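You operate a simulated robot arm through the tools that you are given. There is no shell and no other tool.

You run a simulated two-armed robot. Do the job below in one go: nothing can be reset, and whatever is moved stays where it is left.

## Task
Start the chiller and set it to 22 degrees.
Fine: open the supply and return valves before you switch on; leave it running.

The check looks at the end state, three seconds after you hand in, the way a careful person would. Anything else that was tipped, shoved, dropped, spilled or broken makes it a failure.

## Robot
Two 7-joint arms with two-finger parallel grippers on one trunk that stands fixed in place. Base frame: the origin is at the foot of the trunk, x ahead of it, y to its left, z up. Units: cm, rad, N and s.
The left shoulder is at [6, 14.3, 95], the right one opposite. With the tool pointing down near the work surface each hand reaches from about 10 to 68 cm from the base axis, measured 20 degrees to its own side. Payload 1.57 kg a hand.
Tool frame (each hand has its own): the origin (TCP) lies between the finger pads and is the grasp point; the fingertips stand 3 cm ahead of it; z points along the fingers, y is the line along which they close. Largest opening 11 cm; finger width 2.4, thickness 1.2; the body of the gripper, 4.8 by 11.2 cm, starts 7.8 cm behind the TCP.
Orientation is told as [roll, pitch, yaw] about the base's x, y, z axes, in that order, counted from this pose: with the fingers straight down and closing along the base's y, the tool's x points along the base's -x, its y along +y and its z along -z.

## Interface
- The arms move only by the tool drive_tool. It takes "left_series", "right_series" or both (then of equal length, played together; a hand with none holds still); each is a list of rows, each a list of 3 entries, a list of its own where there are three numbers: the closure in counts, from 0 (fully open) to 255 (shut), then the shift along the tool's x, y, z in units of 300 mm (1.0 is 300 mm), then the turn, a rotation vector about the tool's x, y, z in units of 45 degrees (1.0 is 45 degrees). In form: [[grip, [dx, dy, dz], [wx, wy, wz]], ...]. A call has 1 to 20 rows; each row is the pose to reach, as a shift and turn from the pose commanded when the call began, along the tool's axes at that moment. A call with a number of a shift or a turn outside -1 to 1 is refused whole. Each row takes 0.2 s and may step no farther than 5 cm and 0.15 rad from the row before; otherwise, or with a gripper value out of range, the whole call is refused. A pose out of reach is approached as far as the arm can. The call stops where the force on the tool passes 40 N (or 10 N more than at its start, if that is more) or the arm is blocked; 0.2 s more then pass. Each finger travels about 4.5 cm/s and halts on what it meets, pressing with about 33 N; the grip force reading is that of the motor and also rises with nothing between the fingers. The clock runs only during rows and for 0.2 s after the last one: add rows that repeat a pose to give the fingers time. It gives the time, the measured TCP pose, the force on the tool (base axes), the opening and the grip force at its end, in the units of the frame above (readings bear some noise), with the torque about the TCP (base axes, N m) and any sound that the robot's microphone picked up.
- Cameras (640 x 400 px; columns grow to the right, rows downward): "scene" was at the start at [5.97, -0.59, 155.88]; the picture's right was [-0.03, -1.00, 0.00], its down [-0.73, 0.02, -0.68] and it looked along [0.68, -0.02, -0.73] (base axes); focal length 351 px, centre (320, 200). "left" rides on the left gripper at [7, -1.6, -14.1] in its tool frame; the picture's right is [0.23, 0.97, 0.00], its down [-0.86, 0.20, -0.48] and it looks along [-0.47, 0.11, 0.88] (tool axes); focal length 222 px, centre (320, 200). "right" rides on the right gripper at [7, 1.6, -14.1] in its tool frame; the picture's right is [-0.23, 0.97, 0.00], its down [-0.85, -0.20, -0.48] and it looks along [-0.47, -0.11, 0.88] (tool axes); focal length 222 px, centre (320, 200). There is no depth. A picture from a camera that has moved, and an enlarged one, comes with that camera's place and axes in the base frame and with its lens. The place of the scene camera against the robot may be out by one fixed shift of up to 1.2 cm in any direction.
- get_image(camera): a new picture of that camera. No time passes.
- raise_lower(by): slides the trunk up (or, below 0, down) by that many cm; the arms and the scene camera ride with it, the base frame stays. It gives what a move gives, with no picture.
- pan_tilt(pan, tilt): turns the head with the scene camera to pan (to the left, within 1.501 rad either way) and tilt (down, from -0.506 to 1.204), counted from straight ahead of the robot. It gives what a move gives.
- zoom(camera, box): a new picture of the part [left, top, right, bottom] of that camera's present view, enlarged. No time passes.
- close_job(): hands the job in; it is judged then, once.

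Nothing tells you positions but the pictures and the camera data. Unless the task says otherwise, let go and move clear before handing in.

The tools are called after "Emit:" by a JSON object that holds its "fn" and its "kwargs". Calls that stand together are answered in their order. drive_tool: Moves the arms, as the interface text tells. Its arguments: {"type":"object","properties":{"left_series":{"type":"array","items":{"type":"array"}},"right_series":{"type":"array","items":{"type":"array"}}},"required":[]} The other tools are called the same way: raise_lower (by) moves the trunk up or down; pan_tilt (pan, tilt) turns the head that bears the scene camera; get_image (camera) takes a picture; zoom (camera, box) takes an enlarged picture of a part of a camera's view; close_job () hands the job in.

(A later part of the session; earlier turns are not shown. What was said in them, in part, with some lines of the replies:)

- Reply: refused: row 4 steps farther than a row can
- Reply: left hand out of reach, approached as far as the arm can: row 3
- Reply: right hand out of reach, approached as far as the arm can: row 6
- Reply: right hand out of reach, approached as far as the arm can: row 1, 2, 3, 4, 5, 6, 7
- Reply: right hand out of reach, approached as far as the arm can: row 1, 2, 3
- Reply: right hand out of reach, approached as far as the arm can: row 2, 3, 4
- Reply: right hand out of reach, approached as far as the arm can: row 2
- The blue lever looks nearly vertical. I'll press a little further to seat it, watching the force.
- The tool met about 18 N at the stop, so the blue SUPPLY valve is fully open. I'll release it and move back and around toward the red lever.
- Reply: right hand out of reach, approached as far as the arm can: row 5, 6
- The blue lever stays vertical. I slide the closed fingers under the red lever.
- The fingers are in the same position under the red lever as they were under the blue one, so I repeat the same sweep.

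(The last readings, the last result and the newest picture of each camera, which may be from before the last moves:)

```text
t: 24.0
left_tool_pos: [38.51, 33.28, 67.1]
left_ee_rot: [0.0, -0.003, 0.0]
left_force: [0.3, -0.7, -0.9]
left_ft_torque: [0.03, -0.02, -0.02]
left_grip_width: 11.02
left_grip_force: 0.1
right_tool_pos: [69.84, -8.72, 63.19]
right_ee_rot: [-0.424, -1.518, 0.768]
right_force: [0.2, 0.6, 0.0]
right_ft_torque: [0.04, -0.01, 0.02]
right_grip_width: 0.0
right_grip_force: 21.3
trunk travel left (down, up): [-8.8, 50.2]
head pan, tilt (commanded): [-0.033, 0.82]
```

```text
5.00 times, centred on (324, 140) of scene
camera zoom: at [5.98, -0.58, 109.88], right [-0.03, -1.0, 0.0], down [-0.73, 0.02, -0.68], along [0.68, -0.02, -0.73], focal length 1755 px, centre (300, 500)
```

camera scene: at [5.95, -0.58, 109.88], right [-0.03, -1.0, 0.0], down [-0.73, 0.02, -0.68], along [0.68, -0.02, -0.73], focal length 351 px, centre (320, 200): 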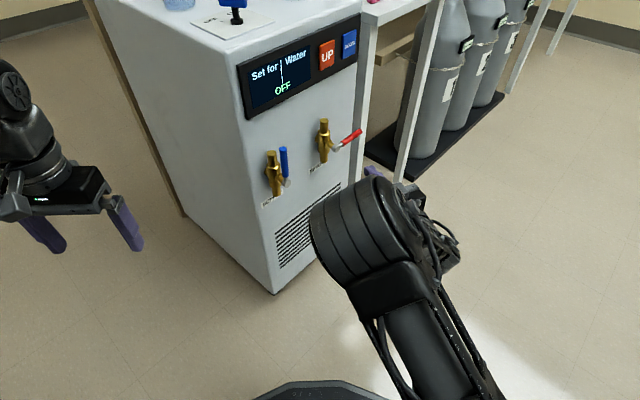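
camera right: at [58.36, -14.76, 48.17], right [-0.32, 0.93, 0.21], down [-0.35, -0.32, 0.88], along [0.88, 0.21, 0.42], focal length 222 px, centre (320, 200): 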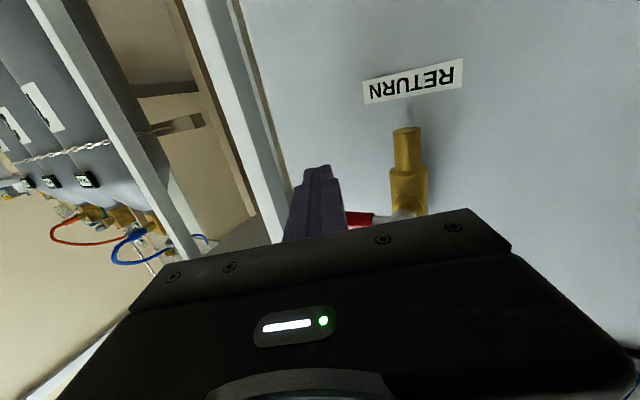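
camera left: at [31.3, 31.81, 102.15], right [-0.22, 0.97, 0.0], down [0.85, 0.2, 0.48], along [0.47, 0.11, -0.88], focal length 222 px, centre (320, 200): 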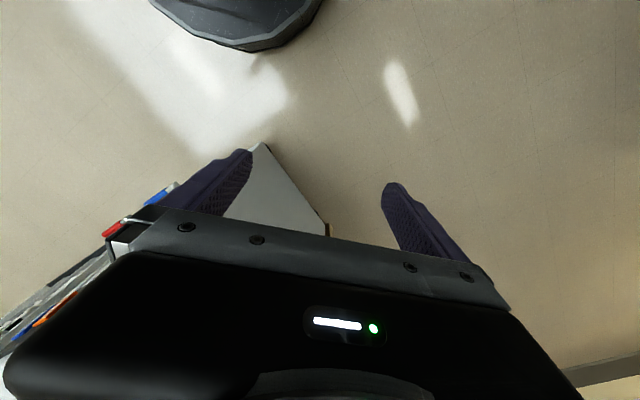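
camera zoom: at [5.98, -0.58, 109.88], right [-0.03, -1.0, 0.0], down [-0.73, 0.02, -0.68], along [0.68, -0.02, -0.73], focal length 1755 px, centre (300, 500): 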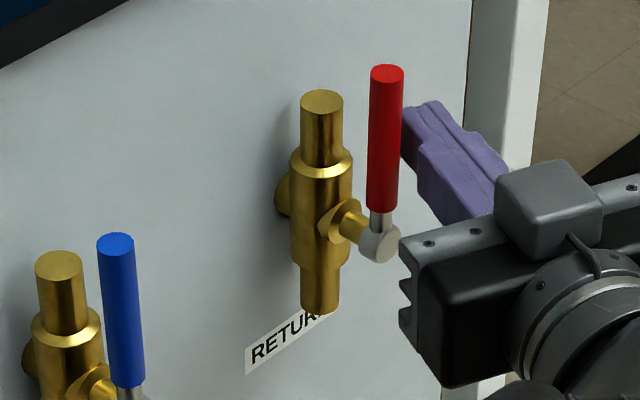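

The red lever looks vertical. I'll press it gently to the stop as I did with the blue one.

Emit:
{"fn": "drive_tool", "kwargs": {"right_series": [[255, [0, 0.006, -0.003], [0, 0, 0]], [255, [0, 0.012, -0.006], [0, 0, 0]], [255, [0, 0.017, -0.008], [0, 0, 0]], [255, [0, 0.02, -0.009], [0, 0, 0]]]}}

Emit:
{"fn": "zoom", "kwargs": {"camera": "scene", "box": [250, 100, 378, 180]}}

```text
t: 25.0
left_tool_pos: [38.45, 33.41, 67.12]
left_ee_rot: [0.0, -0.002, 0.001]
left_force: [0.0, 0.4, -1.0]
left_ft_torque: [-0.02, -0.03, -0.01]
left_grip_width: 11.0
left_grip_force: 0.1
right_tool_pos: [69.46, -8.34, 63.06]
right_ee_rot: [-0.423, -1.52, 0.765]
right_force: [2.9, -1.2, 0.3]
right_ft_torque: [0.05, 0.02, -0.09]
right_grip_width: 0.0
right_grip_force: 21.3
trunk travel left (down, up): [-8.8, 50.2]
head pan, tilt (commanded): [-0.033, 0.82]
```

```text
5.00 times, centred on (314, 140) of scene
camera zoom: at [5.98, -0.59, 109.88], right [-0.03, -1.0, 0.0], down [-0.73, 0.02, -0.68], along [0.68, -0.02, -0.73], focal length 1755 px, centre (350, 500)
```

zoom: 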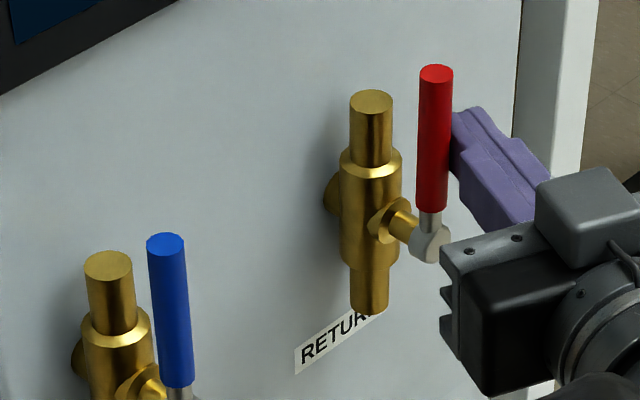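

Contact with the stop has just begun (about 3 N), so I'll press a few millimetres more to be sure it is seated.

Emit:
{"fn": "drive_tool", "kwargs": {"right_series": [[255, [0, 0.004, -0.002], [0, 0, 0]], [255, [0, 0.009, -0.004], [0, 0, 0]], [255, [0, 0.009, -0.004], [0, 0, 0]]]}}

Emit:
{"fn": "get_image", "kwargs": {"camera": "right"}}

```text
t: 25.8
left_tool_pos: [38.63, 33.3, 67.16]
left_ee_rot: [0.001, 0.001, -0.001]
left_force: [0.1, 0.0, 0.2]
left_ft_torque: [-0.01, 0.0, -0.01]
left_grip_width: 11.0
left_grip_force: 0.0
right_tool_pos: [69.31, -8.35, 63.16]
right_ee_rot: [-0.404, -1.519, 0.743]
right_force: [16.2, -11.4, 3.0]
right_ft_torque: [0.19, 0.14, -0.41]
right_grip_width: 0.0
right_grip_force: 21.0
trunk travel left (down, up): [-8.8, 50.2]
head pan, tilt (commanded): [-0.033, 0.82]
```

```text
taken
camera right: at [55.28, -11.79, 56.7], right [-0.31, 0.93, 0.21], down [-0.35, -0.32, 0.88], along [0.88, 0.2, 0.42], focal length 222 px, centre (320, 200)
```

right: 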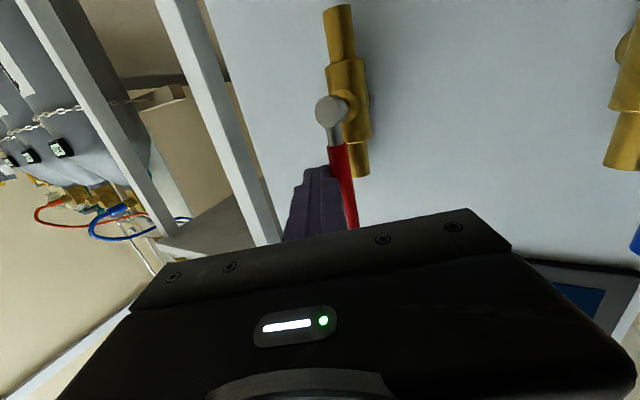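

Both valves are open and against their stops. I release the red lever and back the right hand off to open space, then raise the trunk for the top switch.

Emit:
{"fn": "drive_tool", "kwargs": {"right_series": [[255, [0, -0.03, 0.0], [0, 0, 0]], [255, [0, -0.06, -0.02], [0, 0, 0]], [255, [0, -0.07, -0.15], [0, 0, 0]], [255, [0, -0.07, -0.28], [0, 0, 0]], [255, [0, -0.07, -0.36], [0, 0, 0]]]}}

Emit:
{"fn": "zoom", "kwargs": {"camera": "scene", "box": [240, 90, 400, 190]}}

```text
t: 27.0
left_tool_pos: [38.29, 33.32, 67.09]
left_ee_rot: [-0.001, -0.002, 0.002]
left_force: [-0.9, -0.7, 0.0]
left_ft_torque: [-0.01, 0.0, 0.01]
left_grip_width: 11.01
left_grip_force: 0.0
right_tool_pos: [59.84, -13.6, 63.62]
right_ee_rot: [-0.419, -1.516, 0.761]
right_force: [-0.3, -0.5, 0.4]
right_ft_torque: [0.02, -0.02, 0.01]
right_grip_width: 0.02
right_grip_force: 21.4
trunk travel left (down, up): [-8.8, 50.2]
head pan, tilt (commanded): [-0.033, 0.82]
```

```text
4.00 times, centred on (320, 140) of scene
camera zoom: at [5.98, -0.57, 109.88], right [-0.03, -1.0, 0.0], down [-0.73, 0.02, -0.68], along [0.68, -0.02, -0.73], focal length 1404 px, centre (320, 440)
```

zoom: 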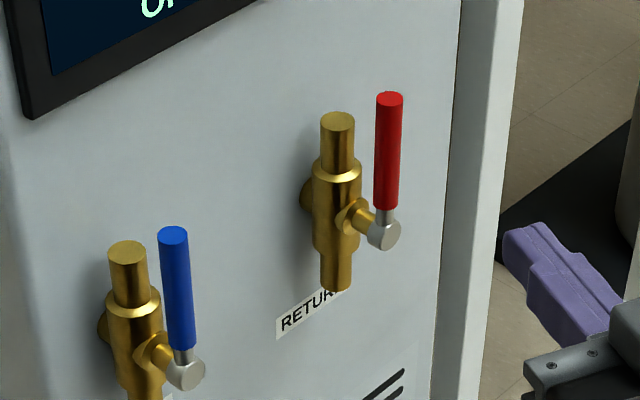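

Both levers stand vertical, in line with their pipes, so both valves are open. Now I raise the trunk by 40 cm for the switch on top.

Emit:
{"fn": "raise_lower", "kwargs": {"by": 40}}

Emit:
{"fn": "get_image", "kwargs": {"camera": "scene"}}

Emit:
{"fn": "zoom", "kwargs": {"camera": "scene", "box": [205, 125, 301, 190]}}

```text
t: 30.9
left_tool_pos: [38.47, 33.42, 107.11]
left_ee_rot: [-0.001, -0.003, 0.001]
left_force: [0.7, 0.0, 0.0]
left_ft_torque: [-0.01, 0.0, 0.02]
left_grip_width: 10.99
left_grip_force: 0.0
right_tool_pos: [59.88, -13.58, 103.75]
right_ee_rot: [-0.422, -1.516, 0.766]
right_force: [0.1, -0.5, 0.0]
right_ft_torque: [0.01, 0.0, 0.01]
right_grip_width: 0.0
right_grip_force: 21.2
trunk travel left (down, up): [-48.8, 10.2]
head pan, tilt (commanded): [-0.033, 0.82]
```

```text
taken
camera scene: at [5.98, -0.58, 149.88], right [-0.03, -1.0, 0.0], down [-0.73, 0.02, -0.68], along [0.68, -0.02, -0.73], focal length 351 px, centre (320, 200)
```

scene: 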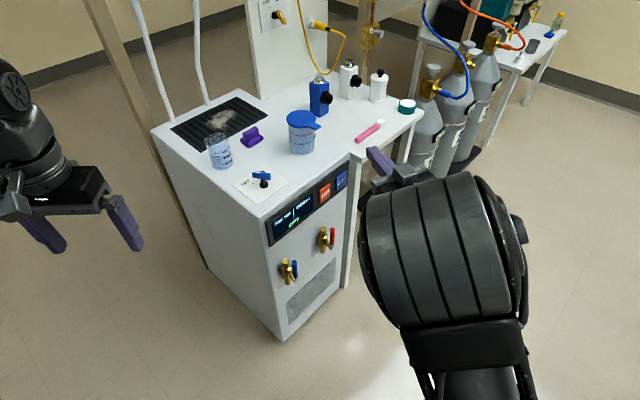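

```text
6.15 times, centred on (253, 158) of scene
camera zoom: at [5.98, -0.58, 149.88], right [-0.03, -1.0, 0.0], down [-0.73, 0.02, -0.68], along [0.68, -0.02, -0.73], focal length 2160 px, centre (732, 462)
```

zoom: 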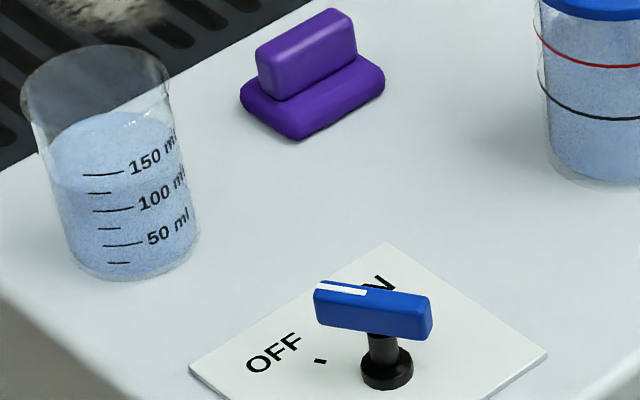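

The switch post is near (70.3, 12.2) with its T-handle at z≈88–90. The pointer is at OFF (back-left) and ON is about 60° clockwise. I'll bring the left hand over, tilted 45° with fingers closed, staying high.

Emit:
{"fn": "drive_tool", "kwargs": {"left_series": [[255, [-0.064, -0.074, 0.011], [0, -0.167, 0]], [255, [-0.128, -0.149, 0.022], [0, -0.333, 0]], [255, [-0.192, -0.223, 0.033], [0, -0.5, 0]], [255, [-0.255, -0.298, 0.045], [0, -0.667, 0]], [255, [-0.319, -0.372, 0.056], [0, -0.833, 0]], [255, [-0.383, -0.447, 0.067], [0, -1, 0]], [255, [-0.383, -0.447, 0.067], [0, -1, 0]]]}}

Emit:
{"fn": "get_image", "kwargs": {"camera": "left"}}

Emit:
{"fn": "get_image", "kwargs": {"camera": "scene"}}

```text
t: 32.5
left_tool_pos: [49.83, 20.05, 105.21]
left_ee_rot: [0.0, -0.789, -0.001]
left_force: [0.2, -0.2, -0.3]
left_ft_torque: [0.01, -0.01, -0.02]
left_grip_width: 0.02
left_grip_force: 18.4
right_tool_pos: [59.75, -13.66, 103.67]
right_ee_rot: [-0.424, -1.517, 0.768]
right_force: [0.4, -0.7, -0.4]
right_ft_torque: [-0.02, -0.03, 0.01]
right_grip_width: 0.02
right_grip_force: 21.2
trunk travel left (down, up): [-48.8, 10.2]
head pan, tilt (commanded): [-0.033, 0.82]
```

```text
taken
camera left: at [34.85, 18.33, 110.17], right [-0.16, 0.97, -0.16], down [0.26, 0.2, 0.94], along [0.95, 0.11, -0.29], focal length 222 px, centre (320, 200)
```

left: 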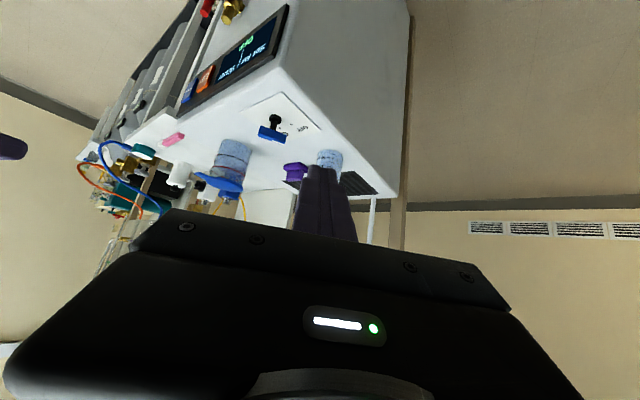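

```text
taken
camera scene: at [5.96, -0.57, 149.88], right [-0.03, -1.0, 0.0], down [-0.73, 0.02, -0.68], along [0.68, -0.02, -0.73], focal length 351 px, centre (320, 200)
```

scene: 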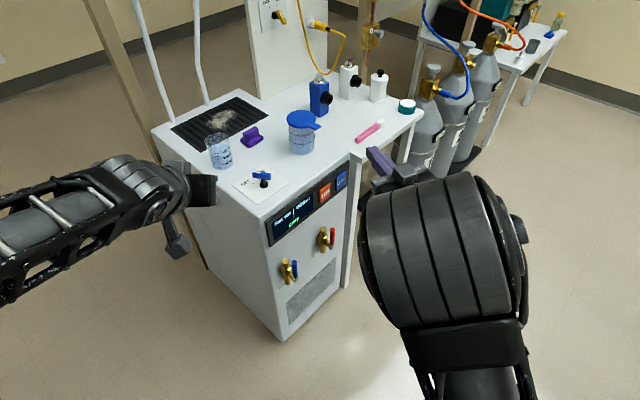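

The left camera also shows the switch. I'll zoom in to fix its position without the scene camera's shift.

Emit:
{"fn": "zoom", "kwargs": {"camera": "left", "box": [230, 80, 342, 150]}}

```text
5.71 times, centred on (286, 115) of left
camera zoom: at [34.85, 18.33, 110.17], right [-0.16, 0.97, -0.16], down [0.26, 0.2, 0.94], along [0.95, 0.11, -0.29], focal length 1269 px, centre (514, 686)
```

zoom: 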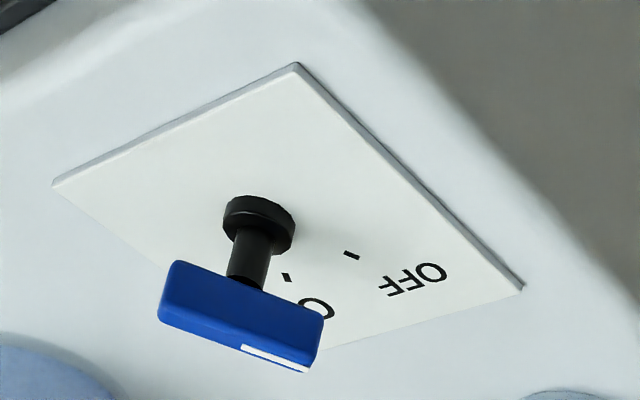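

The left camera confirms the ticks: OFF at about 75° and ON at about 15° around the post at roughly (70.7, 12). I move the left hand closer, still clear of the switch.

Emit:
{"fn": "drive_tool", "kwargs": {"left_series": [[255, [-0.004, -0.037, 0.11], [0, 0, 0]], [255, [-0.008, -0.073, 0.22], [0, 0, 0]], [255, [-0.011, -0.11, 0.33], [0, 0, 0]], [255, [-0.015, -0.147, 0.44], [0, 0, 0]], [255, [-0.019, -0.183, 0.549], [0, 0, 0]]]}}

Emit:
{"fn": "get_image", "kwargs": {"camera": "left"}}

Emit:
{"fn": "zoom", "kwargs": {"camera": "scene", "box": [205, 125, 301, 190]}}

```text
t: 33.7
left_tool_pos: [62.04, 14.63, 94.09]
left_ee_rot: [0.001, -0.788, 0.001]
left_force: [0.2, -0.1, 0.1]
left_ft_torque: [0.01, -0.02, -0.01]
left_grip_width: 0.01
left_grip_force: 21.7
right_tool_pos: [59.73, -13.68, 103.58]
right_ee_rot: [-0.413, -1.516, 0.757]
right_force: [0.1, -0.1, 0.5]
right_ft_torque: [0.0, 0.0, -0.04]
right_grip_width: 0.0
right_grip_force: 21.2
trunk travel left (down, up): [-48.8, 10.2]
head pan, tilt (commanded): [-0.033, 0.82]
```

```text
taken
camera left: at [47.03, 12.91, 98.9], right [-0.16, 0.97, -0.16], down [0.26, 0.2, 0.94], along [0.95, 0.11, -0.29], focal length 222 px, centre (320, 200)
```

left: 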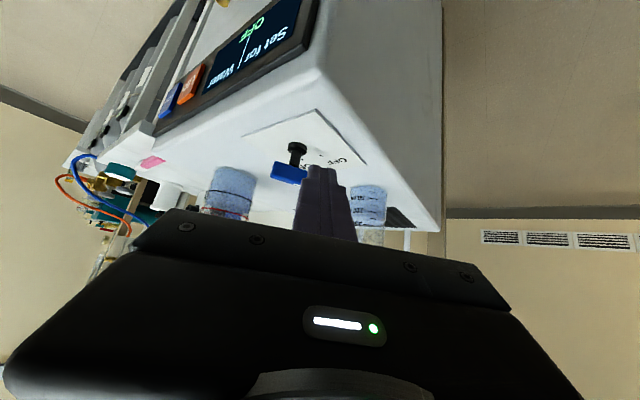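

```text
6.15 times, centred on (253, 158) of scene
camera zoom: at [6.05, -0.6, 149.88], right [-0.03, -1.0, 0.0], down [-0.73, 0.02, -0.68], along [0.68, -0.02, -0.73], focal length 2160 px, centre (732, 462)
```

zoom: 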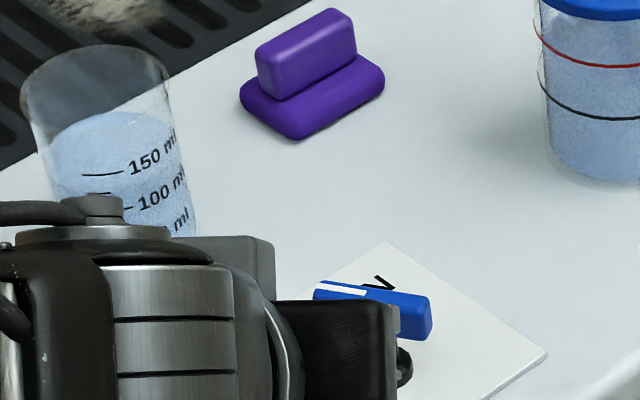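

Emit:
{"fn": "zoom", "kwargs": {"camera": "left", "box": [236, 100, 396, 200]}}

```text
4.00 times, centred on (316, 150) of left
camera zoom: at [47.03, 12.91, 98.9], right [-0.16, 0.97, -0.16], down [0.26, 0.2, 0.94], along [0.95, 0.11, -0.29], focal length 888 px, centre (336, 400)
```

zoom: 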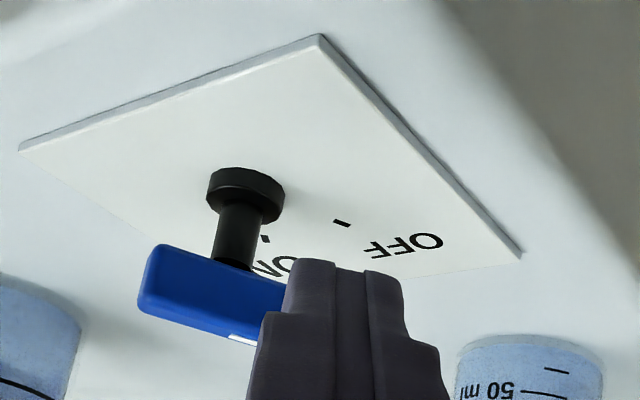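

The post resolves to (70.2, 12.0) and the T-handle spans z≈88.8–90.5. I place the fingertips just on the near side of the pointer end, ready to push it forward (clockwise).

Emit:
{"fn": "drive_tool", "kwargs": {"left_series": [[255, [-0.002, -0.002, 0.05], [0, 0, 0]], [255, [-0.004, -0.003, 0.1], [0, 0, 0]], [255, [-0.0056, -0.0043, 0.157], [0, 0, 0]], [255, [-0.0056, -0.0043, 0.157], [0, 0, 0]]]}}

Emit:
{"fn": "zoom", "kwargs": {"camera": "left", "box": [236, 100, 396, 200]}}

Emit:
{"fn": "zoom", "kwargs": {"camera": "right", "box": [320, 0, 640, 200]}}

Emit:
{"fn": "zoom", "kwargs": {"camera": "scene", "box": [205, 125, 301, 190]}}

```text
t: 34.7
left_tool_pos: [65.4, 14.32, 90.76]
left_ee_rot: [0.0, -0.787, -0.001]
left_force: [0.9, -0.1, 0.1]
left_ft_torque: [0.01, -0.02, 0.0]
left_grip_width: 0.0
left_grip_force: 21.4
right_tool_pos: [59.78, -13.71, 103.72]
right_ee_rot: [-0.421, -1.516, 0.766]
right_force: [-1.7, -0.9, -0.1]
right_ft_torque: [0.0, -0.02, 0.03]
right_grip_width: 0.02
right_grip_force: 20.6
trunk travel left (down, up): [-48.8, 10.2]
head pan, tilt (commanded): [-0.033, 0.82]
```

```text
4.00 times, centred on (316, 150) of left
camera zoom: at [50.43, 12.71, 95.68], right [-0.16, 0.97, -0.16], down [0.26, 0.2, 0.94], along [0.95, 0.11, -0.29], focal length 888 px, centre (336, 400)
```

zoom: 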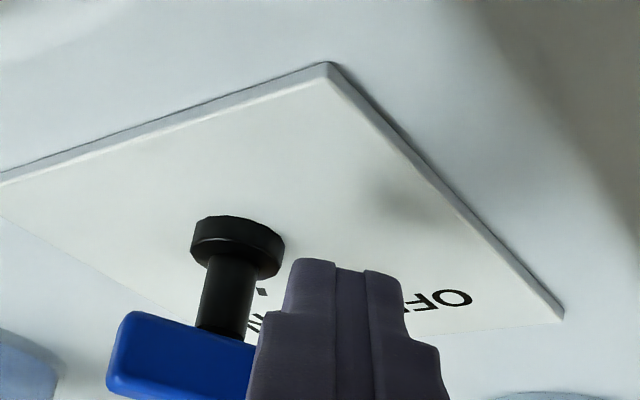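

```text
2.00 times, centred on (480, 100) of right
camera zoom: at [45.75, -17.17, 97.31], right [-0.32, 0.93, 0.21], down [-0.35, -0.32, 0.88], along [0.88, 0.21, 0.42], focal length 444 px, centre (0, 400)
```

zoom: 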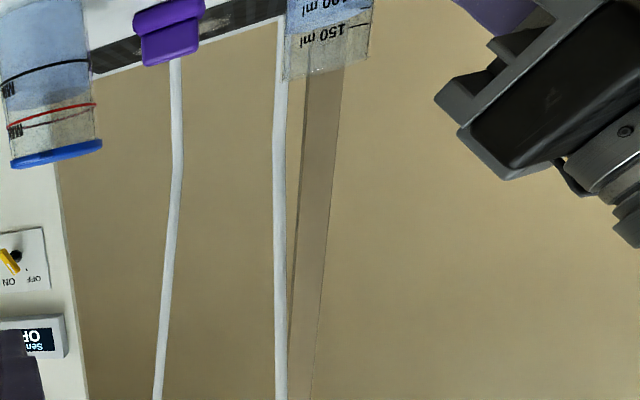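

```text
6.15 times, centred on (253, 158) of scene
camera zoom: at [5.96, -0.58, 149.88], right [-0.03, -1.0, 0.0], down [-0.73, 0.02, -0.68], along [0.68, -0.02, -0.73], focal length 2160 px, centre (732, 462)
```

zoom: 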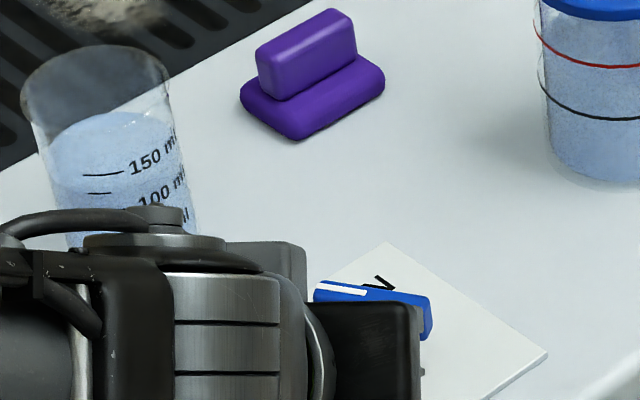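

The fingertips are level with the handle on the near side of the pointer end. I push forward in small steps.

Emit:
{"fn": "drive_tool", "kwargs": {"left_series": [[255, [-0.0117, 0.003, 0.0118], [0, 0, 0]], [255, [-0.0235, 0.003, 0.0237], [0, 0, 0]], [255, [-0.0352, 0.003, 0.0355], [0, 0, 0]], [255, [-0.047, 0.003, 0.0473], [0, 0, 0]], [255, [-0.0587, 0.003, 0.0591], [0, 0, 0]], [255, [-0.0704, 0.003, 0.071], [0, 0, 0]]]}}

Emit:
{"fn": "zoom", "kwargs": {"camera": "left", "box": [236, 100, 396, 200]}}

Emit:
{"fn": "zoom", "kwargs": {"camera": "scene", "box": [205, 125, 365, 235]}}

```text
t: 36.1
left_tool_pos: [68.45, 14.41, 90.73]
left_ee_rot: [0.001, -0.788, 0.0]
left_force: [-0.2, -1.0, -0.4]
left_ft_torque: [0.01, -0.01, -0.02]
left_grip_width: 0.0
left_grip_force: 21.3
right_tool_pos: [59.86, -13.63, 103.64]
right_ee_rot: [-0.419, -1.517, 0.762]
right_force: [-0.3, 0.0, 0.5]
right_ft_torque: [-0.01, 0.01, 0.01]
right_grip_width: 0.0
right_grip_force: 21.2
trunk travel left (down, up): [-48.8, 10.2]
head pan, tilt (commanded): [-0.033, 0.82]
```

```text
4.00 times, centred on (316, 150) of left
camera zoom: at [53.47, 12.82, 95.64], right [-0.16, 0.97, -0.16], down [0.26, 0.2, 0.94], along [0.95, 0.11, -0.29], focal length 888 px, centre (336, 400)
```

zoom: 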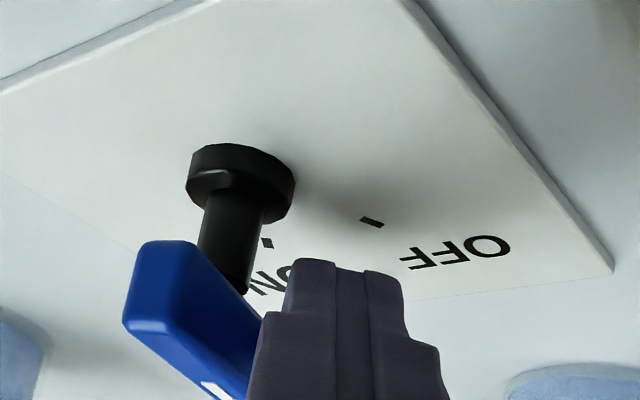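

```text
3.64 times, centred on (285, 180) of scene
camera zoom: at [6.01, -0.59, 149.88], right [-0.03, -1.0, 0.0], down [-0.73, 0.02, -0.68], along [0.68, -0.02, -0.73], focal length 1277 px, centre (447, 273)
```

zoom: 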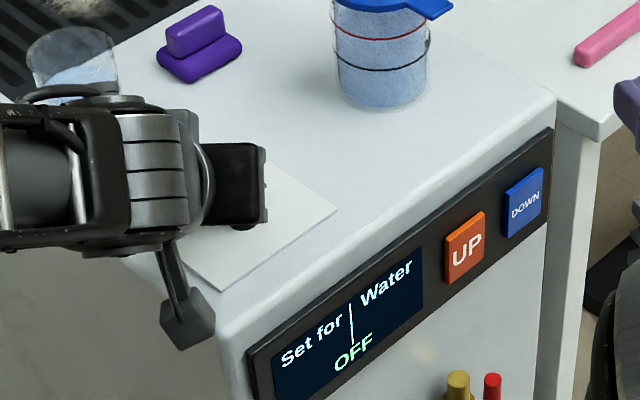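

The handle is turning clockwise as planned, roughly halfway. I continue forward so the pointer swings the rest of the way.

Emit:
{"fn": "drive_tool", "kwargs": {"left_series": [[255, [-0.0094, 0, 0.0095], [0, 0, 0]], [255, [-0.0188, 0, 0.0189], [0, 0, 0]], [255, [-0.0282, 0, 0.0284], [0, 0, 0]], [255, [-0.0376, 0, 0.0378], [0, 0, 0]]]}}

Emit:
{"fn": "zoom", "kwargs": {"camera": "left", "box": [236, 100, 396, 200]}}

Emit:
{"fn": "zoom", "kwargs": {"camera": "scene", "box": [205, 125, 365, 235]}}

```text
t: 37.1
left_tool_pos: [70.04, 14.37, 90.7]
left_ee_rot: [0.001, -0.786, 0.001]
left_force: [0.6, 0.6, -0.3]
left_ft_torque: [0.0, -0.03, 0.02]
left_grip_width: 0.0
left_grip_force: 21.4
right_tool_pos: [59.78, -13.74, 103.65]
right_ee_rot: [-0.419, -1.516, 0.765]
right_force: [-0.2, -0.4, 0.2]
right_ft_torque: [0.02, 0.02, -0.01]
right_grip_width: 0.0
right_grip_force: 21.5
trunk travel left (down, up): [-48.8, 10.2]
head pan, tilt (commanded): [-0.033, 0.82]
```

```text
4.00 times, centred on (316, 150) of left
camera zoom: at [55.05, 12.8, 95.64], right [-0.16, 0.97, -0.16], down [0.27, 0.2, 0.94], along [0.95, 0.11, -0.29], focal length 888 px, centre (336, 400)
```

zoom: 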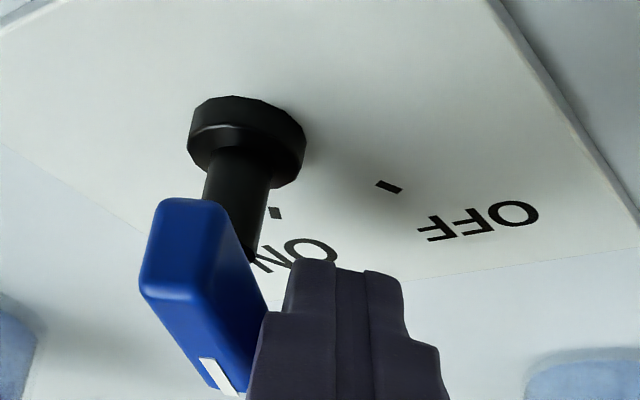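

```text
3.64 times, centred on (285, 180) of scene
camera zoom: at [5.99, -0.59, 149.88], right [-0.03, -1.0, 0.0], down [-0.73, 0.02, -0.68], along [0.68, -0.02, -0.73], focal length 1277 px, centre (447, 273)
```

zoom: 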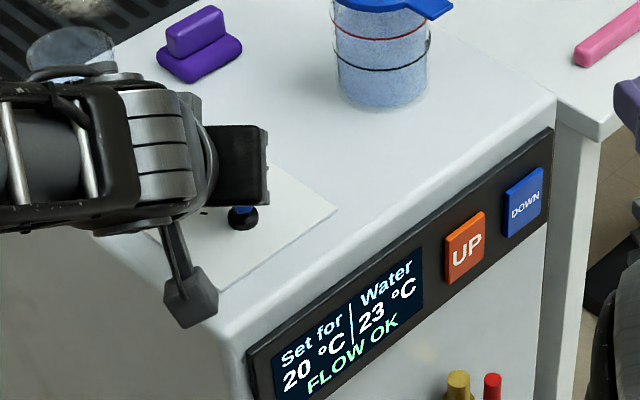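

The display now reads "Set for 20 °C | Water 23 °C | FLOW OK", so the chiller is on with flow. I nudge the handle a little more toward its ON mark so it is firmly seated.

Emit:
{"fn": "drive_tool", "kwargs": {"left_series": [[255, [-0.007, -0.005, 0.007], [0, 0, 0]], [255, [-0.014, -0.01, 0.014], [0, 0, 0]], [255, [-0.014, -0.015, 0.014], [0, 0, 0]]]}}

Emit:
{"fn": "zoom", "kwargs": {"camera": "left", "box": [236, 100, 396, 200]}}

```text
t: 37.9
left_tool_pos: [70.5, 14.19, 90.74]
left_ee_rot: [0.002, -0.787, 0.001]
left_force: [-2.0, 7.2, 1.8]
left_ft_torque: [0.08, 0.01, 0.1]
left_grip_width: 0.0
left_grip_force: 21.1
right_tool_pos: [59.79, -13.57, 103.7]
right_ee_rot: [-0.435, -1.516, 0.781]
right_force: [0.2, 0.1, 0.4]
right_ft_torque: [-0.02, 0.02, -0.01]
right_grip_width: 0.0
right_grip_force: 21.1
trunk travel left (down, up): [-48.8, 10.2]
head pan, tilt (commanded): [-0.033, 0.82]
```

```text
4.00 times, centred on (316, 150) of left
camera zoom: at [55.61, 12.58, 95.66], right [-0.17, 0.97, -0.16], down [0.26, 0.2, 0.94], along [0.95, 0.11, -0.29], focal length 888 px, centre (336, 400)
```

zoom: 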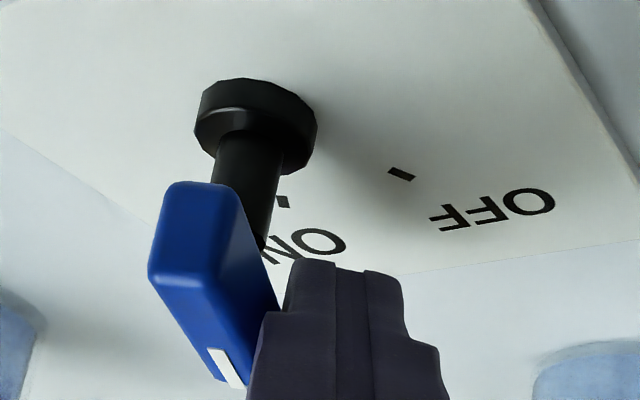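

The handle is against its ON stop (about 7 N). I withdraw the left hand sideways and up, well clear of the chiller.

Emit:
{"fn": "drive_tool", "kwargs": {"left_series": [[255, [0, 0.03, 0], [0, 0, 0]], [255, [0, 0.04, -0.12], [0, 0, 0]], [255, [0, 0.06, -0.26], [0, 0, 0]], [255, [0.03, 0.12, -0.4], [0, 0, 0]], [255, [0.08, 0.22, -0.52], [0, 0, 0]], [255, [0.13, 0.32, -0.63], [0, 0, 0]], [255, [0.18, 0.42, -0.74], [0, 0, 0]], [255, [0.22, 0.5, -0.86], [0, 0, 0]], [255, [0.237, 0.527, -0.962], [0, 0, 0]]]}}

Emit:
{"fn": "get_image", "kwargs": {"camera": "scene"}}

Emit:
{"fn": "zoom", "kwargs": {"camera": "scene", "box": [205, 125, 365, 235]}}

```text
t: 39.9
left_tool_pos: [45.05, 29.74, 106.08]
left_ee_rot: [-0.002, -0.787, 0.002]
left_force: [-0.8, 0.1, -0.3]
left_ft_torque: [0.0, -0.01, -0.03]
left_grip_width: 0.01
left_grip_force: 20.6
right_tool_pos: [59.84, -13.63, 103.71]
right_ee_rot: [-0.427, -1.517, 0.771]
right_force: [-0.5, 0.8, -0.3]
right_ft_torque: [-0.01, -0.04, -0.02]
right_grip_width: 0.0
right_grip_force: 21.3
trunk travel left (down, up): [-48.8, 10.2]
head pan, tilt (commanded): [-0.033, 0.82]
```

```text
taken
camera scene: at [5.91, -0.58, 149.88], right [-0.03, -1.0, 0.0], down [-0.73, 0.02, -0.68], along [0.68, -0.02, -0.73], focal length 351 px, centre (320, 200)
```

scene: 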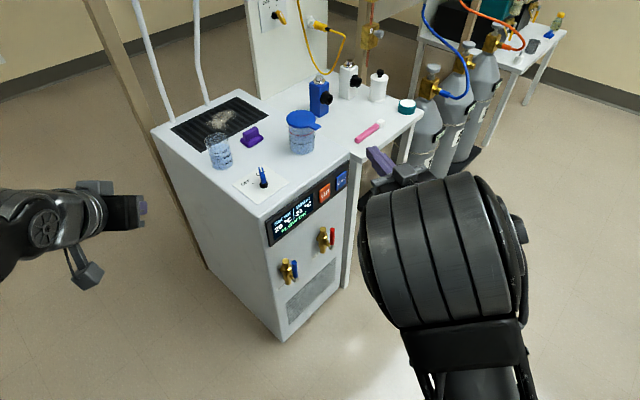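

```text
3.64 times, centred on (285, 180) of scene
camera zoom: at [5.91, -0.58, 149.88], right [-0.03, -1.0, 0.0], down [-0.73, 0.02, -0.68], along [0.68, -0.02, -0.73], focal length 1277 px, centre (447, 273)
```

zoom: 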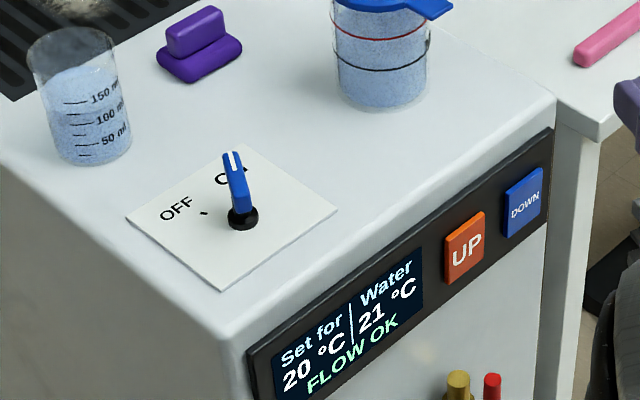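

The switch rests at ON, and the display shows set 20 °C, water 21 °C, FLOW OK. I lower the trunk by 25 cm so the right hand is level with the UP button.

Emit:
{"fn": "raise_lower", "kwargs": {"by": -25}}

Emit:
{"fn": "get_image", "kwargs": {"camera": "right"}}

Emit:
{"fn": "zoom", "kwargs": {"camera": "scene", "box": [250, 90, 378, 170]}}

Emit:
{"fn": "get_image", "kwargs": {"camera": "scene"}}

```text
t: 42.4
left_tool_pos: [45.18, 29.84, 81.08]
left_ee_rot: [0.0, -0.786, 0.003]
left_force: [0.5, 0.0, 0.0]
left_ft_torque: [-0.02, 0.0, 0.0]
left_grip_width: 0.0
left_grip_force: 21.5
right_tool_pos: [59.86, -13.61, 78.68]
right_ee_rot: [-0.426, -1.517, 0.769]
right_force: [-0.4, -0.3, 0.3]
right_ft_torque: [-0.03, 0.02, -0.01]
right_grip_width: 0.01
right_grip_force: 21.5
trunk travel left (down, up): [-23.8, 35.2]
head pan, tilt (commanded): [-0.033, 0.82]
```

```text
taken
camera right: at [45.75, -17.17, 72.32], right [-0.32, 0.93, 0.21], down [-0.35, -0.32, 0.88], along [0.88, 0.21, 0.42], focal length 222 px, centre (320, 200)
```

right: 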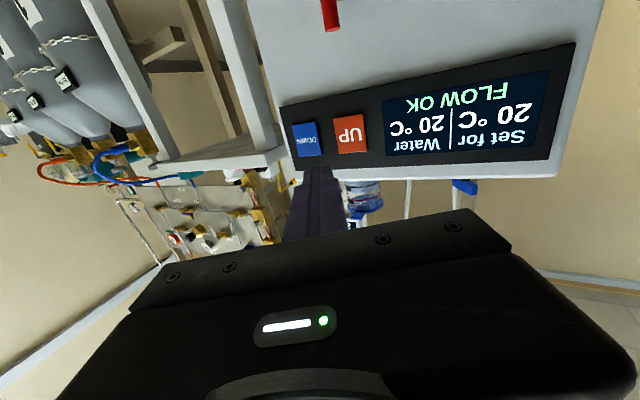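

```text
5.00 times, centred on (314, 130) of scene
camera zoom: at [5.96, -0.58, 124.89], right [-0.03, -1.0, 0.0], down [-0.73, 0.02, -0.68], along [0.68, -0.02, -0.73], focal length 1755 px, centre (350, 550)
```

zoom: 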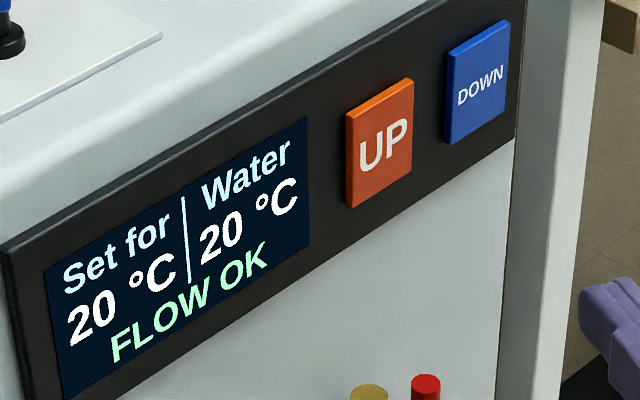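

```text
taken
camera scene: at [5.96, -0.58, 124.89], right [-0.03, -1.0, 0.0], down [-0.73, 0.02, -0.68], along [0.68, -0.02, -0.73], focal length 351 px, centre (320, 200)
```

scene: 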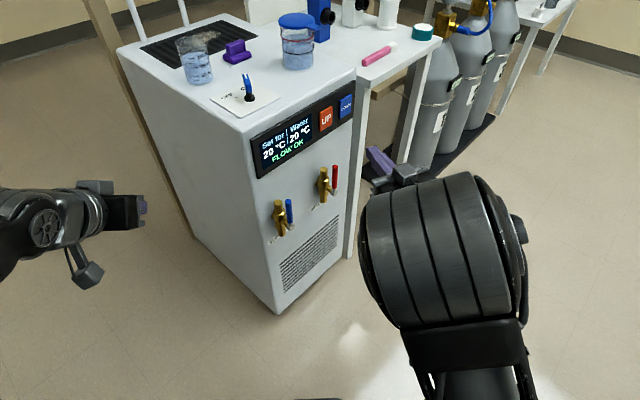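

The UP button's centre comes out at about (74.4, -4.1, 78) from the right camera. I move the closed fingertips to about 2.5 cm in front of it.

Emit:
{"fn": "drive_tool", "kwargs": {"right_series": [[255, [-0.001, 0.02, 0.1], [0, 0, 0]], [255, [-0.002, 0.045, 0.21], [0, 0, 0]], [255, [-0.003, 0.06, 0.31], [0, 0, 0]], [255, [-0.004, 0.0735, 0.382], [0, 0, 0]], [255, [-0.004, 0.0735, 0.382], [0, 0, 0]]]}}

Emit:
{"fn": "zoom", "kwargs": {"camera": "scene", "box": [250, 90, 378, 170]}}

Emit:
{"fn": "get_image", "kwargs": {"camera": "right"}}

```text
t: 43.6
left_tool_pos: [45.13, 29.85, 81.2]
left_ee_rot: [0.0, -0.787, 0.002]
left_force: [-0.3, 0.5, -0.7]
left_ft_torque: [-0.04, 0.0, -0.01]
left_grip_width: 0.02
left_grip_force: 20.6
right_tool_pos: [69.86, -7.8, 78.14]
right_ee_rot: [-0.413, -1.517, 0.756]
right_force: [-0.9, 0.1, -0.9]
right_ft_torque: [-0.02, 0.01, 0.01]
right_grip_width: 0.0
right_grip_force: 21.7
trunk travel left (down, up): [-23.8, 35.2]
head pan, tilt (commanded): [-0.033, 0.82]
```

```text
5.00 times, centred on (314, 130) of scene
camera zoom: at [5.98, -0.58, 124.88], right [-0.03, -1.0, 0.0], down [-0.73, 0.02, -0.68], along [0.68, -0.02, -0.73], focal length 1755 px, centre (350, 550)
```

zoom: 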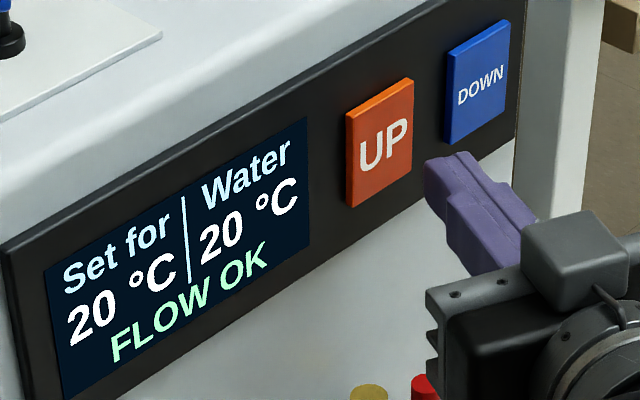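

```text
taken
camera right: at [55.8, -11.29, 71.77], right [-0.32, 0.92, 0.21], down [-0.35, -0.32, 0.88], along [0.88, 0.21, 0.42], focal length 222 px, centre (320, 200)
```

right: 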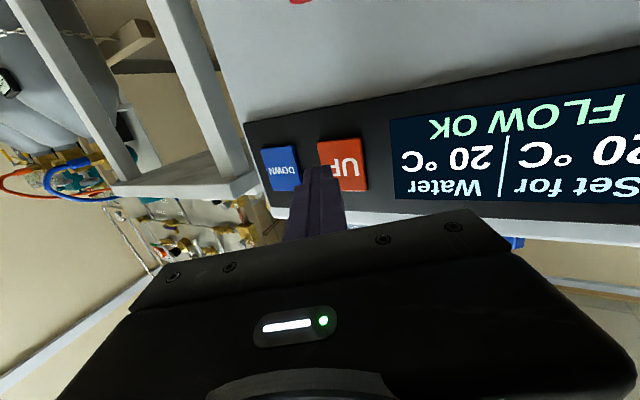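

The geometry is consistent between the cameras. I shift 0.7 cm left to centre on the button and press in slowly, watching force and display.

Emit:
{"fn": "drive_tool", "kwargs": {"right_series": [[255, [0, 0.0211, -0.01], [0, 0, 0]], [255, [-0.0018, 0.035, 0.02], [0, 0, 0]], [255, [-0.0035, 0.0497, 0.0501], [0, 0, 0]], [255, [-0.004, 0.054, 0.0591], [0, 0, 0]], [255, [-0.0045, 0.0583, 0.0681], [0, 0, 0]]]}}

Emit:
{"fn": "zoom", "kwargs": {"camera": "scene", "box": [250, 90, 378, 170]}}

Emit:
{"fn": "get_image", "kwargs": {"camera": "right"}}

```text
t: 44.8
left_tool_pos: [45.2, 29.7, 81.05]
left_ee_rot: [-0.001, -0.786, 0.001]
left_force: [0.4, 0.6, 0.1]
left_ft_torque: [0.02, 0.03, -0.01]
left_grip_width: 0.0
left_grip_force: 20.7
right_tool_pos: [71.26, -5.32, 78.25]
right_ee_rot: [-0.42, -1.519, 0.762]
right_force: [0.5, -1.2, 0.0]
right_ft_torque: [-0.01, 0.01, 0.0]
right_grip_width: 0.0
right_grip_force: 21.2
trunk travel left (down, up): [-23.8, 35.2]
head pan, tilt (commanded): [-0.033, 0.82]
```

```text
5.00 times, centred on (314, 130) of scene
camera zoom: at [5.97, -0.58, 124.88], right [-0.03, -1.0, 0.0], down [-0.73, 0.02, -0.68], along [0.68, -0.02, -0.73], focal length 1755 px, centre (350, 550)
```

zoom: 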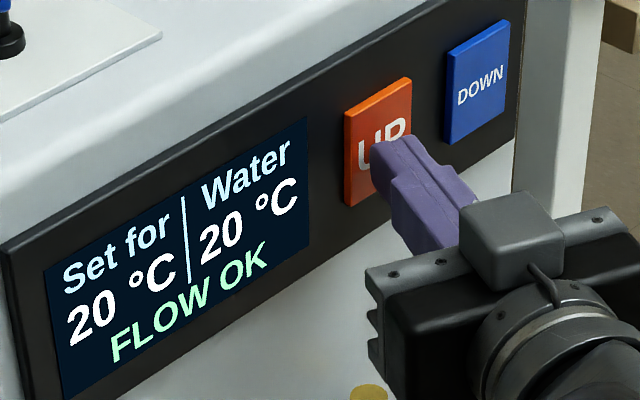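

```text
taken
camera right: at [57.14, -8.91, 71.8], right [-0.32, 0.92, 0.21], down [-0.35, -0.32, 0.88], along [0.88, 0.21, 0.43], focal length 222 px, centre (320, 200)
```

right: 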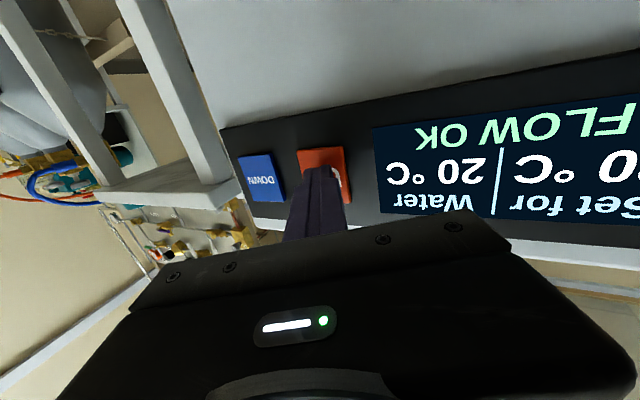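

The fingertips are at the UP button, just about touching. I press a few millimetres more.

Emit:
{"fn": "drive_tool", "kwargs": {"right_series": [[255, [-0.0004, 0.0029, 0.006], [0, 0, 0]], [255, [-0.0007, 0.0057, 0.012], [0, 0, 0]]]}}

Emit:
{"fn": "zoom", "kwargs": {"camera": "scene", "box": [250, 90, 378, 170]}}

```text
t: 45.4
left_tool_pos: [45.23, 29.82, 81.17]
left_ee_rot: [-0.001, -0.789, -0.001]
left_force: [-0.3, -0.9, 0.4]
left_ft_torque: [-0.01, -0.02, 0.01]
left_grip_width: 0.0
left_grip_force: 21.0
right_tool_pos: [71.35, -5.16, 78.18]
right_ee_rot: [-0.418, -1.516, 0.761]
right_force: [-3.0, -2.0, 0.8]
right_ft_torque: [0.05, -0.03, 0.03]
right_grip_width: 0.02
right_grip_force: 21.8
trunk travel left (down, up): [-23.8, 35.2]
head pan, tilt (commanded): [-0.033, 0.82]
heard: click
```

```text
5.00 times, centred on (314, 130) of scene
camera zoom: at [5.93, -0.6, 124.88], right [-0.03, -1.0, 0.0], down [-0.73, 0.02, -0.68], along [0.68, -0.02, -0.73], focal length 1755 px, centre (350, 550)
```

zoom: 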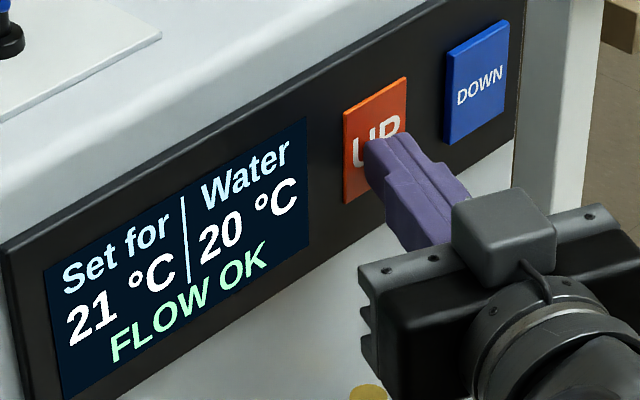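

A click was heard and the setting is now 21 °C. I release the button and check that the display holds.

Emit:
{"fn": "drive_tool", "kwargs": {"right_series": [[255, [0.0009, -0.0071, -0.015], [0, 0, 0]], [255, [0.0018, -0.0143, -0.03], [0, 0, 0]], [255, [0.0018, -0.0143, -0.03], [0, 0, 0]]]}}

Emit:
{"fn": "zoom", "kwargs": {"camera": "scene", "box": [250, 90, 378, 170]}}

```text
t: 46.2
left_tool_pos: [45.16, 29.77, 81.08]
left_ee_rot: [0.0, -0.787, 0.003]
left_force: [-0.5, 0.1, 0.1]
left_ft_torque: [0.02, 0.02, -0.03]
left_grip_width: 0.01
left_grip_force: 21.4
right_tool_pos: [70.76, -5.77, 78.26]
right_ee_rot: [-0.425, -1.515, 0.769]
right_force: [-0.8, -1.0, 0.0]
right_ft_torque: [-0.02, -0.04, 0.0]
right_grip_width: 0.0
right_grip_force: 21.8
trunk travel left (down, up): [-23.8, 35.2]
head pan, tilt (commanded): [-0.033, 0.82]
```

```text
5.00 times, centred on (314, 130) of scene
camera zoom: at [5.97, -0.58, 124.88], right [-0.03, -1.0, 0.0], down [-0.73, 0.02, -0.68], along [0.68, -0.02, -0.73], focal length 1755 px, centre (350, 550)
```

zoom: 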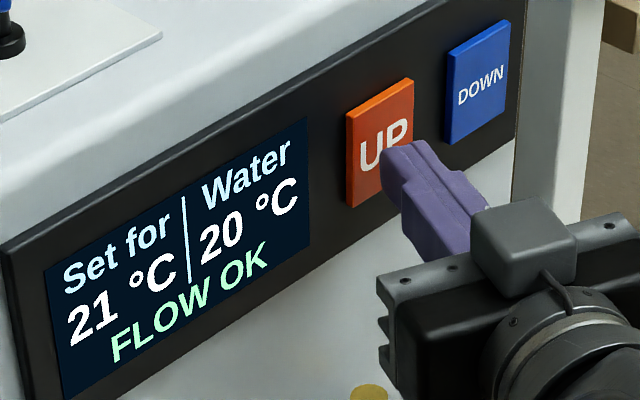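

The display holds at 21 °C with the button released. I press once more, by the same amount.

Emit:
{"fn": "drive_tool", "kwargs": {"right_series": [[255, [-0.0009, 0.0071, 0.015], [0, 0, 0]], [255, [-0.0014, 0.0114, 0.024], [0, 0, 0]], [255, [-0.0018, 0.0143, 0.03], [0, 0, 0]]]}}

Emit:
{"fn": "zoom", "kwargs": {"camera": "scene", "box": [250, 90, 378, 170]}}

```text
t: 47.0
left_tool_pos: [45.2, 29.84, 81.1]
left_ee_rot: [-0.002, -0.787, 0.001]
left_force: [0.3, -0.1, 0.2]
left_ft_torque: [-0.03, 0.03, 0.0]
left_grip_width: 0.01
left_grip_force: 20.5
right_tool_pos: [71.49, -5.09, 78.11]
right_ee_rot: [-0.417, -1.516, 0.762]
right_force: [-3.7, -1.2, 0.1]
right_ft_torque: [0.02, -0.03, 0.04]
right_grip_width: 0.0
right_grip_force: 21.5
trunk travel left (down, up): [-23.8, 35.2]
head pan, tilt (commanded): [-0.033, 0.82]
heard: click
```

```text
5.00 times, centred on (314, 130) of scene
camera zoom: at [5.93, -0.59, 124.88], right [-0.03, -1.0, 0.0], down [-0.73, 0.02, -0.68], along [0.68, -0.02, -0.73], focal length 1755 px, centre (350, 550)
```

zoom: 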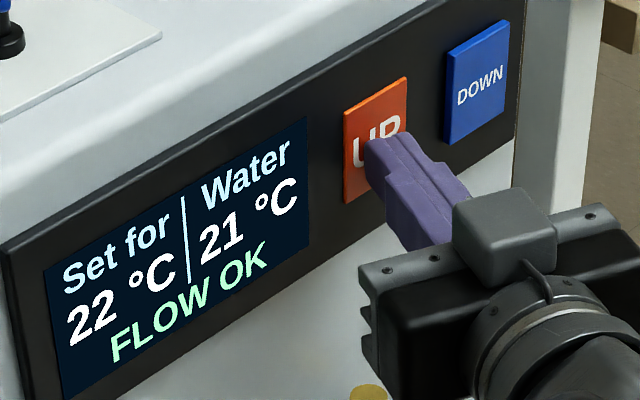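

The setting now reads 22 °C with FLOW OK. I release the button and back the right hand straight out, away from the panel.

Emit:
{"fn": "drive_tool", "kwargs": {"right_series": [[255, [0.0009, -0.0071, -0.015], [0, 0, 0]], [255, [0.0025, -0.02, -0.045], [0, 0, 0]], [255, [0.005, -0.05, -0.13], [0, 0, 0]], [255, [0.006, -0.08, -0.26], [0, 0, 0]], [255, [0.006, -0.09, -0.38], [0, 0, 0]], [255, [0.006, -0.09, -0.38], [0, 0, 0]]]}}

Emit:
{"fn": "get_image", "kwargs": {"camera": "scene"}}

Emit:
{"fn": "zoom", "kwargs": {"camera": "scene", "box": [180, 20, 420, 170]}}

Emit:
{"fn": "zoom", "kwargs": {"camera": "scene", "box": [240, 90, 368, 250]}}

```text
t: 48.4
left_tool_pos: [45.22, 29.79, 81.06]
left_ee_rot: [0.0, -0.788, 0.002]
left_force: [0.3, 0.9, 0.1]
left_ft_torque: [0.03, 0.02, -0.02]
left_grip_width: 0.0
left_grip_force: 20.9
right_tool_pos: [61.53, -11.59, 78.67]
right_ee_rot: [-0.427, -1.516, 0.772]
right_force: [0.5, 0.3, 0.7]
right_ft_torque: [-0.01, 0.0, -0.03]
right_grip_width: 0.0
right_grip_force: 21.5
trunk travel left (down, up): [-23.8, 35.2]
head pan, tilt (commanded): [-0.033, 0.82]
```

```text
taken
camera scene: at [5.96, -0.59, 124.88], right [-0.03, -1.0, 0.0], down [-0.73, 0.02, -0.68], along [0.68, -0.02, -0.73], focal length 351 px, centre (320, 200)
```

scene: 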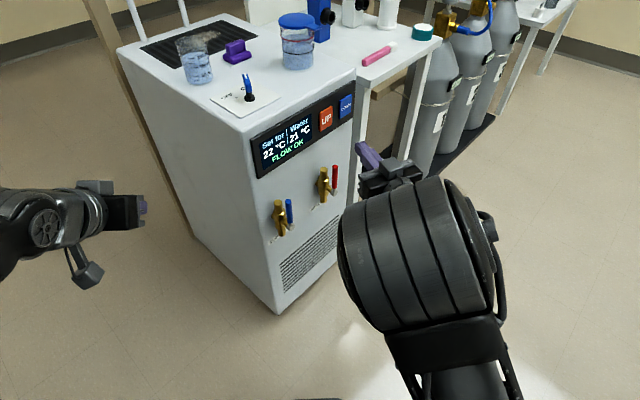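

```text
2.67 times, centred on (300, 95) of scene
camera zoom: at [5.96, -0.59, 124.88], right [-0.03, -1.0, 0.0], down [-0.73, 0.02, -0.68], along [0.68, -0.02, -0.73], focal length 936 px, centre (373, 480)
```

zoom: 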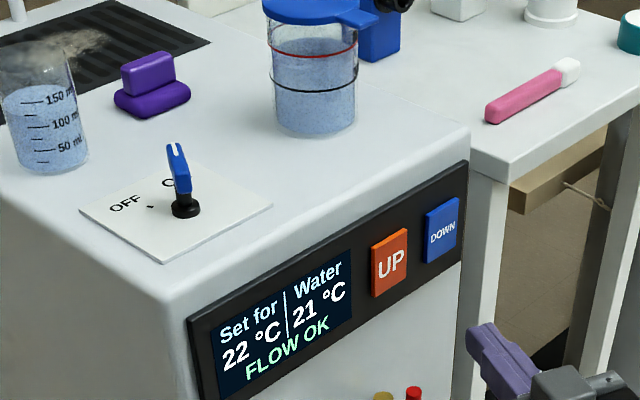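

```text
2.50 times, centred on (304, 170) of scene
camera zoom: at [5.96, -0.59, 124.88], right [-0.03, -1.0, 0.0], down [-0.73, 0.02, -0.68], along [0.68, -0.02, -0.73], focal length 878 px, centre (360, 275)
```

zoom: 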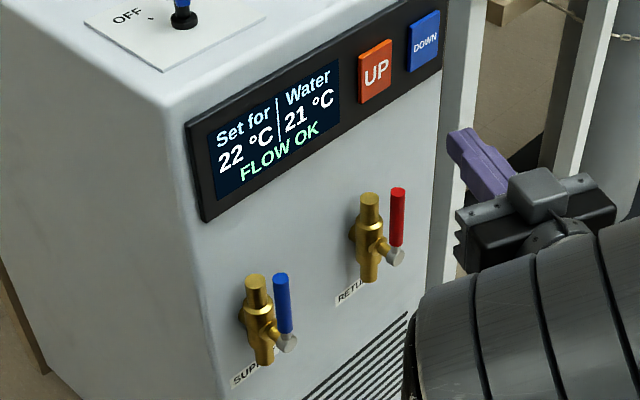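

Set 22 °C, FLOW OK, both levers vertical, switch at ON, nothing else disturbed, and both hands clear. I'll wait a moment and recheck that it stays stable.

Emit:
{"fn": "drive_tool", "kwargs": {"right_series": [[255, [0, 0, 0], [0, 0, 0]], [255, [0, 0, 0], [0, 0, 0]], [255, [0, 0, 0], [0, 0, 0]], [255, [0, 0, 0], [0, 0, 0]], [255, [0, 0, 0], [0, 0, 0]], [255, [0, 0, 0], [0, 0, 0]], [255, [0, 0, 0], [0, 0, 0]], [255, [0, 0, 0], [0, 0, 0]], [255, [0, 0, 0], [0, 0, 0]], [255, [0, 0, 0], [0, 0, 0]]]}}

Emit:
{"fn": "zoom", "kwargs": {"camera": "scene", "box": [200, 50, 392, 170]}}

```text
t: 50.6
left_tool_pos: [45.17, 29.79, 81.1]
left_ee_rot: [0.0, -0.786, 0.001]
left_force: [0.1, 0.6, -0.2]
left_ft_torque: [0.01, 0.0, -0.01]
left_grip_width: 0.01
left_grip_force: 21.1
right_tool_pos: [61.54, -11.47, 78.59]
right_ee_rot: [-0.425, -1.518, 0.768]
right_force: [0.2, 0.0, -0.2]
right_ft_torque: [0.0, 0.0, -0.06]
right_grip_width: 0.0
right_grip_force: 21.7
trunk travel left (down, up): [-23.8, 35.2]
head pan, tilt (commanded): [-0.033, 0.82]
```

```text
3.33 times, centred on (296, 110) of scene
camera zoom: at [5.97, -0.58, 124.88], right [-0.03, -1.0, 0.0], down [-0.73, 0.02, -0.68], along [0.68, -0.02, -0.73], focal length 1170 px, centre (400, 500)
```

zoom: 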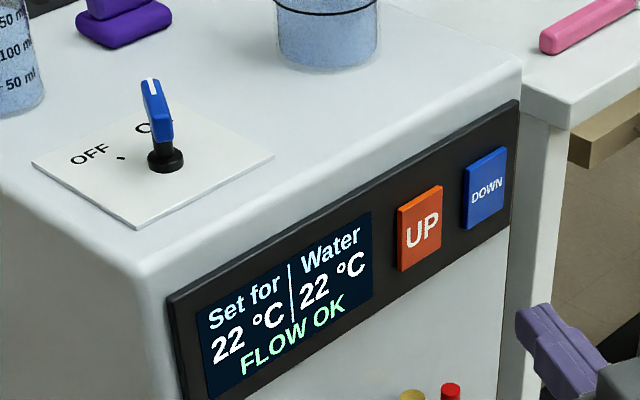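

The chiller is running with set 22 °C, water 22 °C and FLOW OK, and both valves are open. Both hands are clear, so I hand the job in.

Emit:
{"fn": "close_job", "kwargs": {}}

```text
The job is handed in.
```

The chiller is running and set to 22 °C. At the last check before I handed in, the display read "Set for 22 °C, Water 22 °C, FLOW OK".

- **Valves:** I opened supply and return first. Both levers are up against their stops, in line with their pipes.
- **Switch:** I then turned the knob on top of the chiller to ON, and left it there.
- **Temperature:** It came on set to 20 °C. I pressed UP twice, and each press clicked and raised the setting by one degree.

The pictures show nothing else moved, tipped or spilled, and both hands are clear of the chiller. I don't have the result of the final check.
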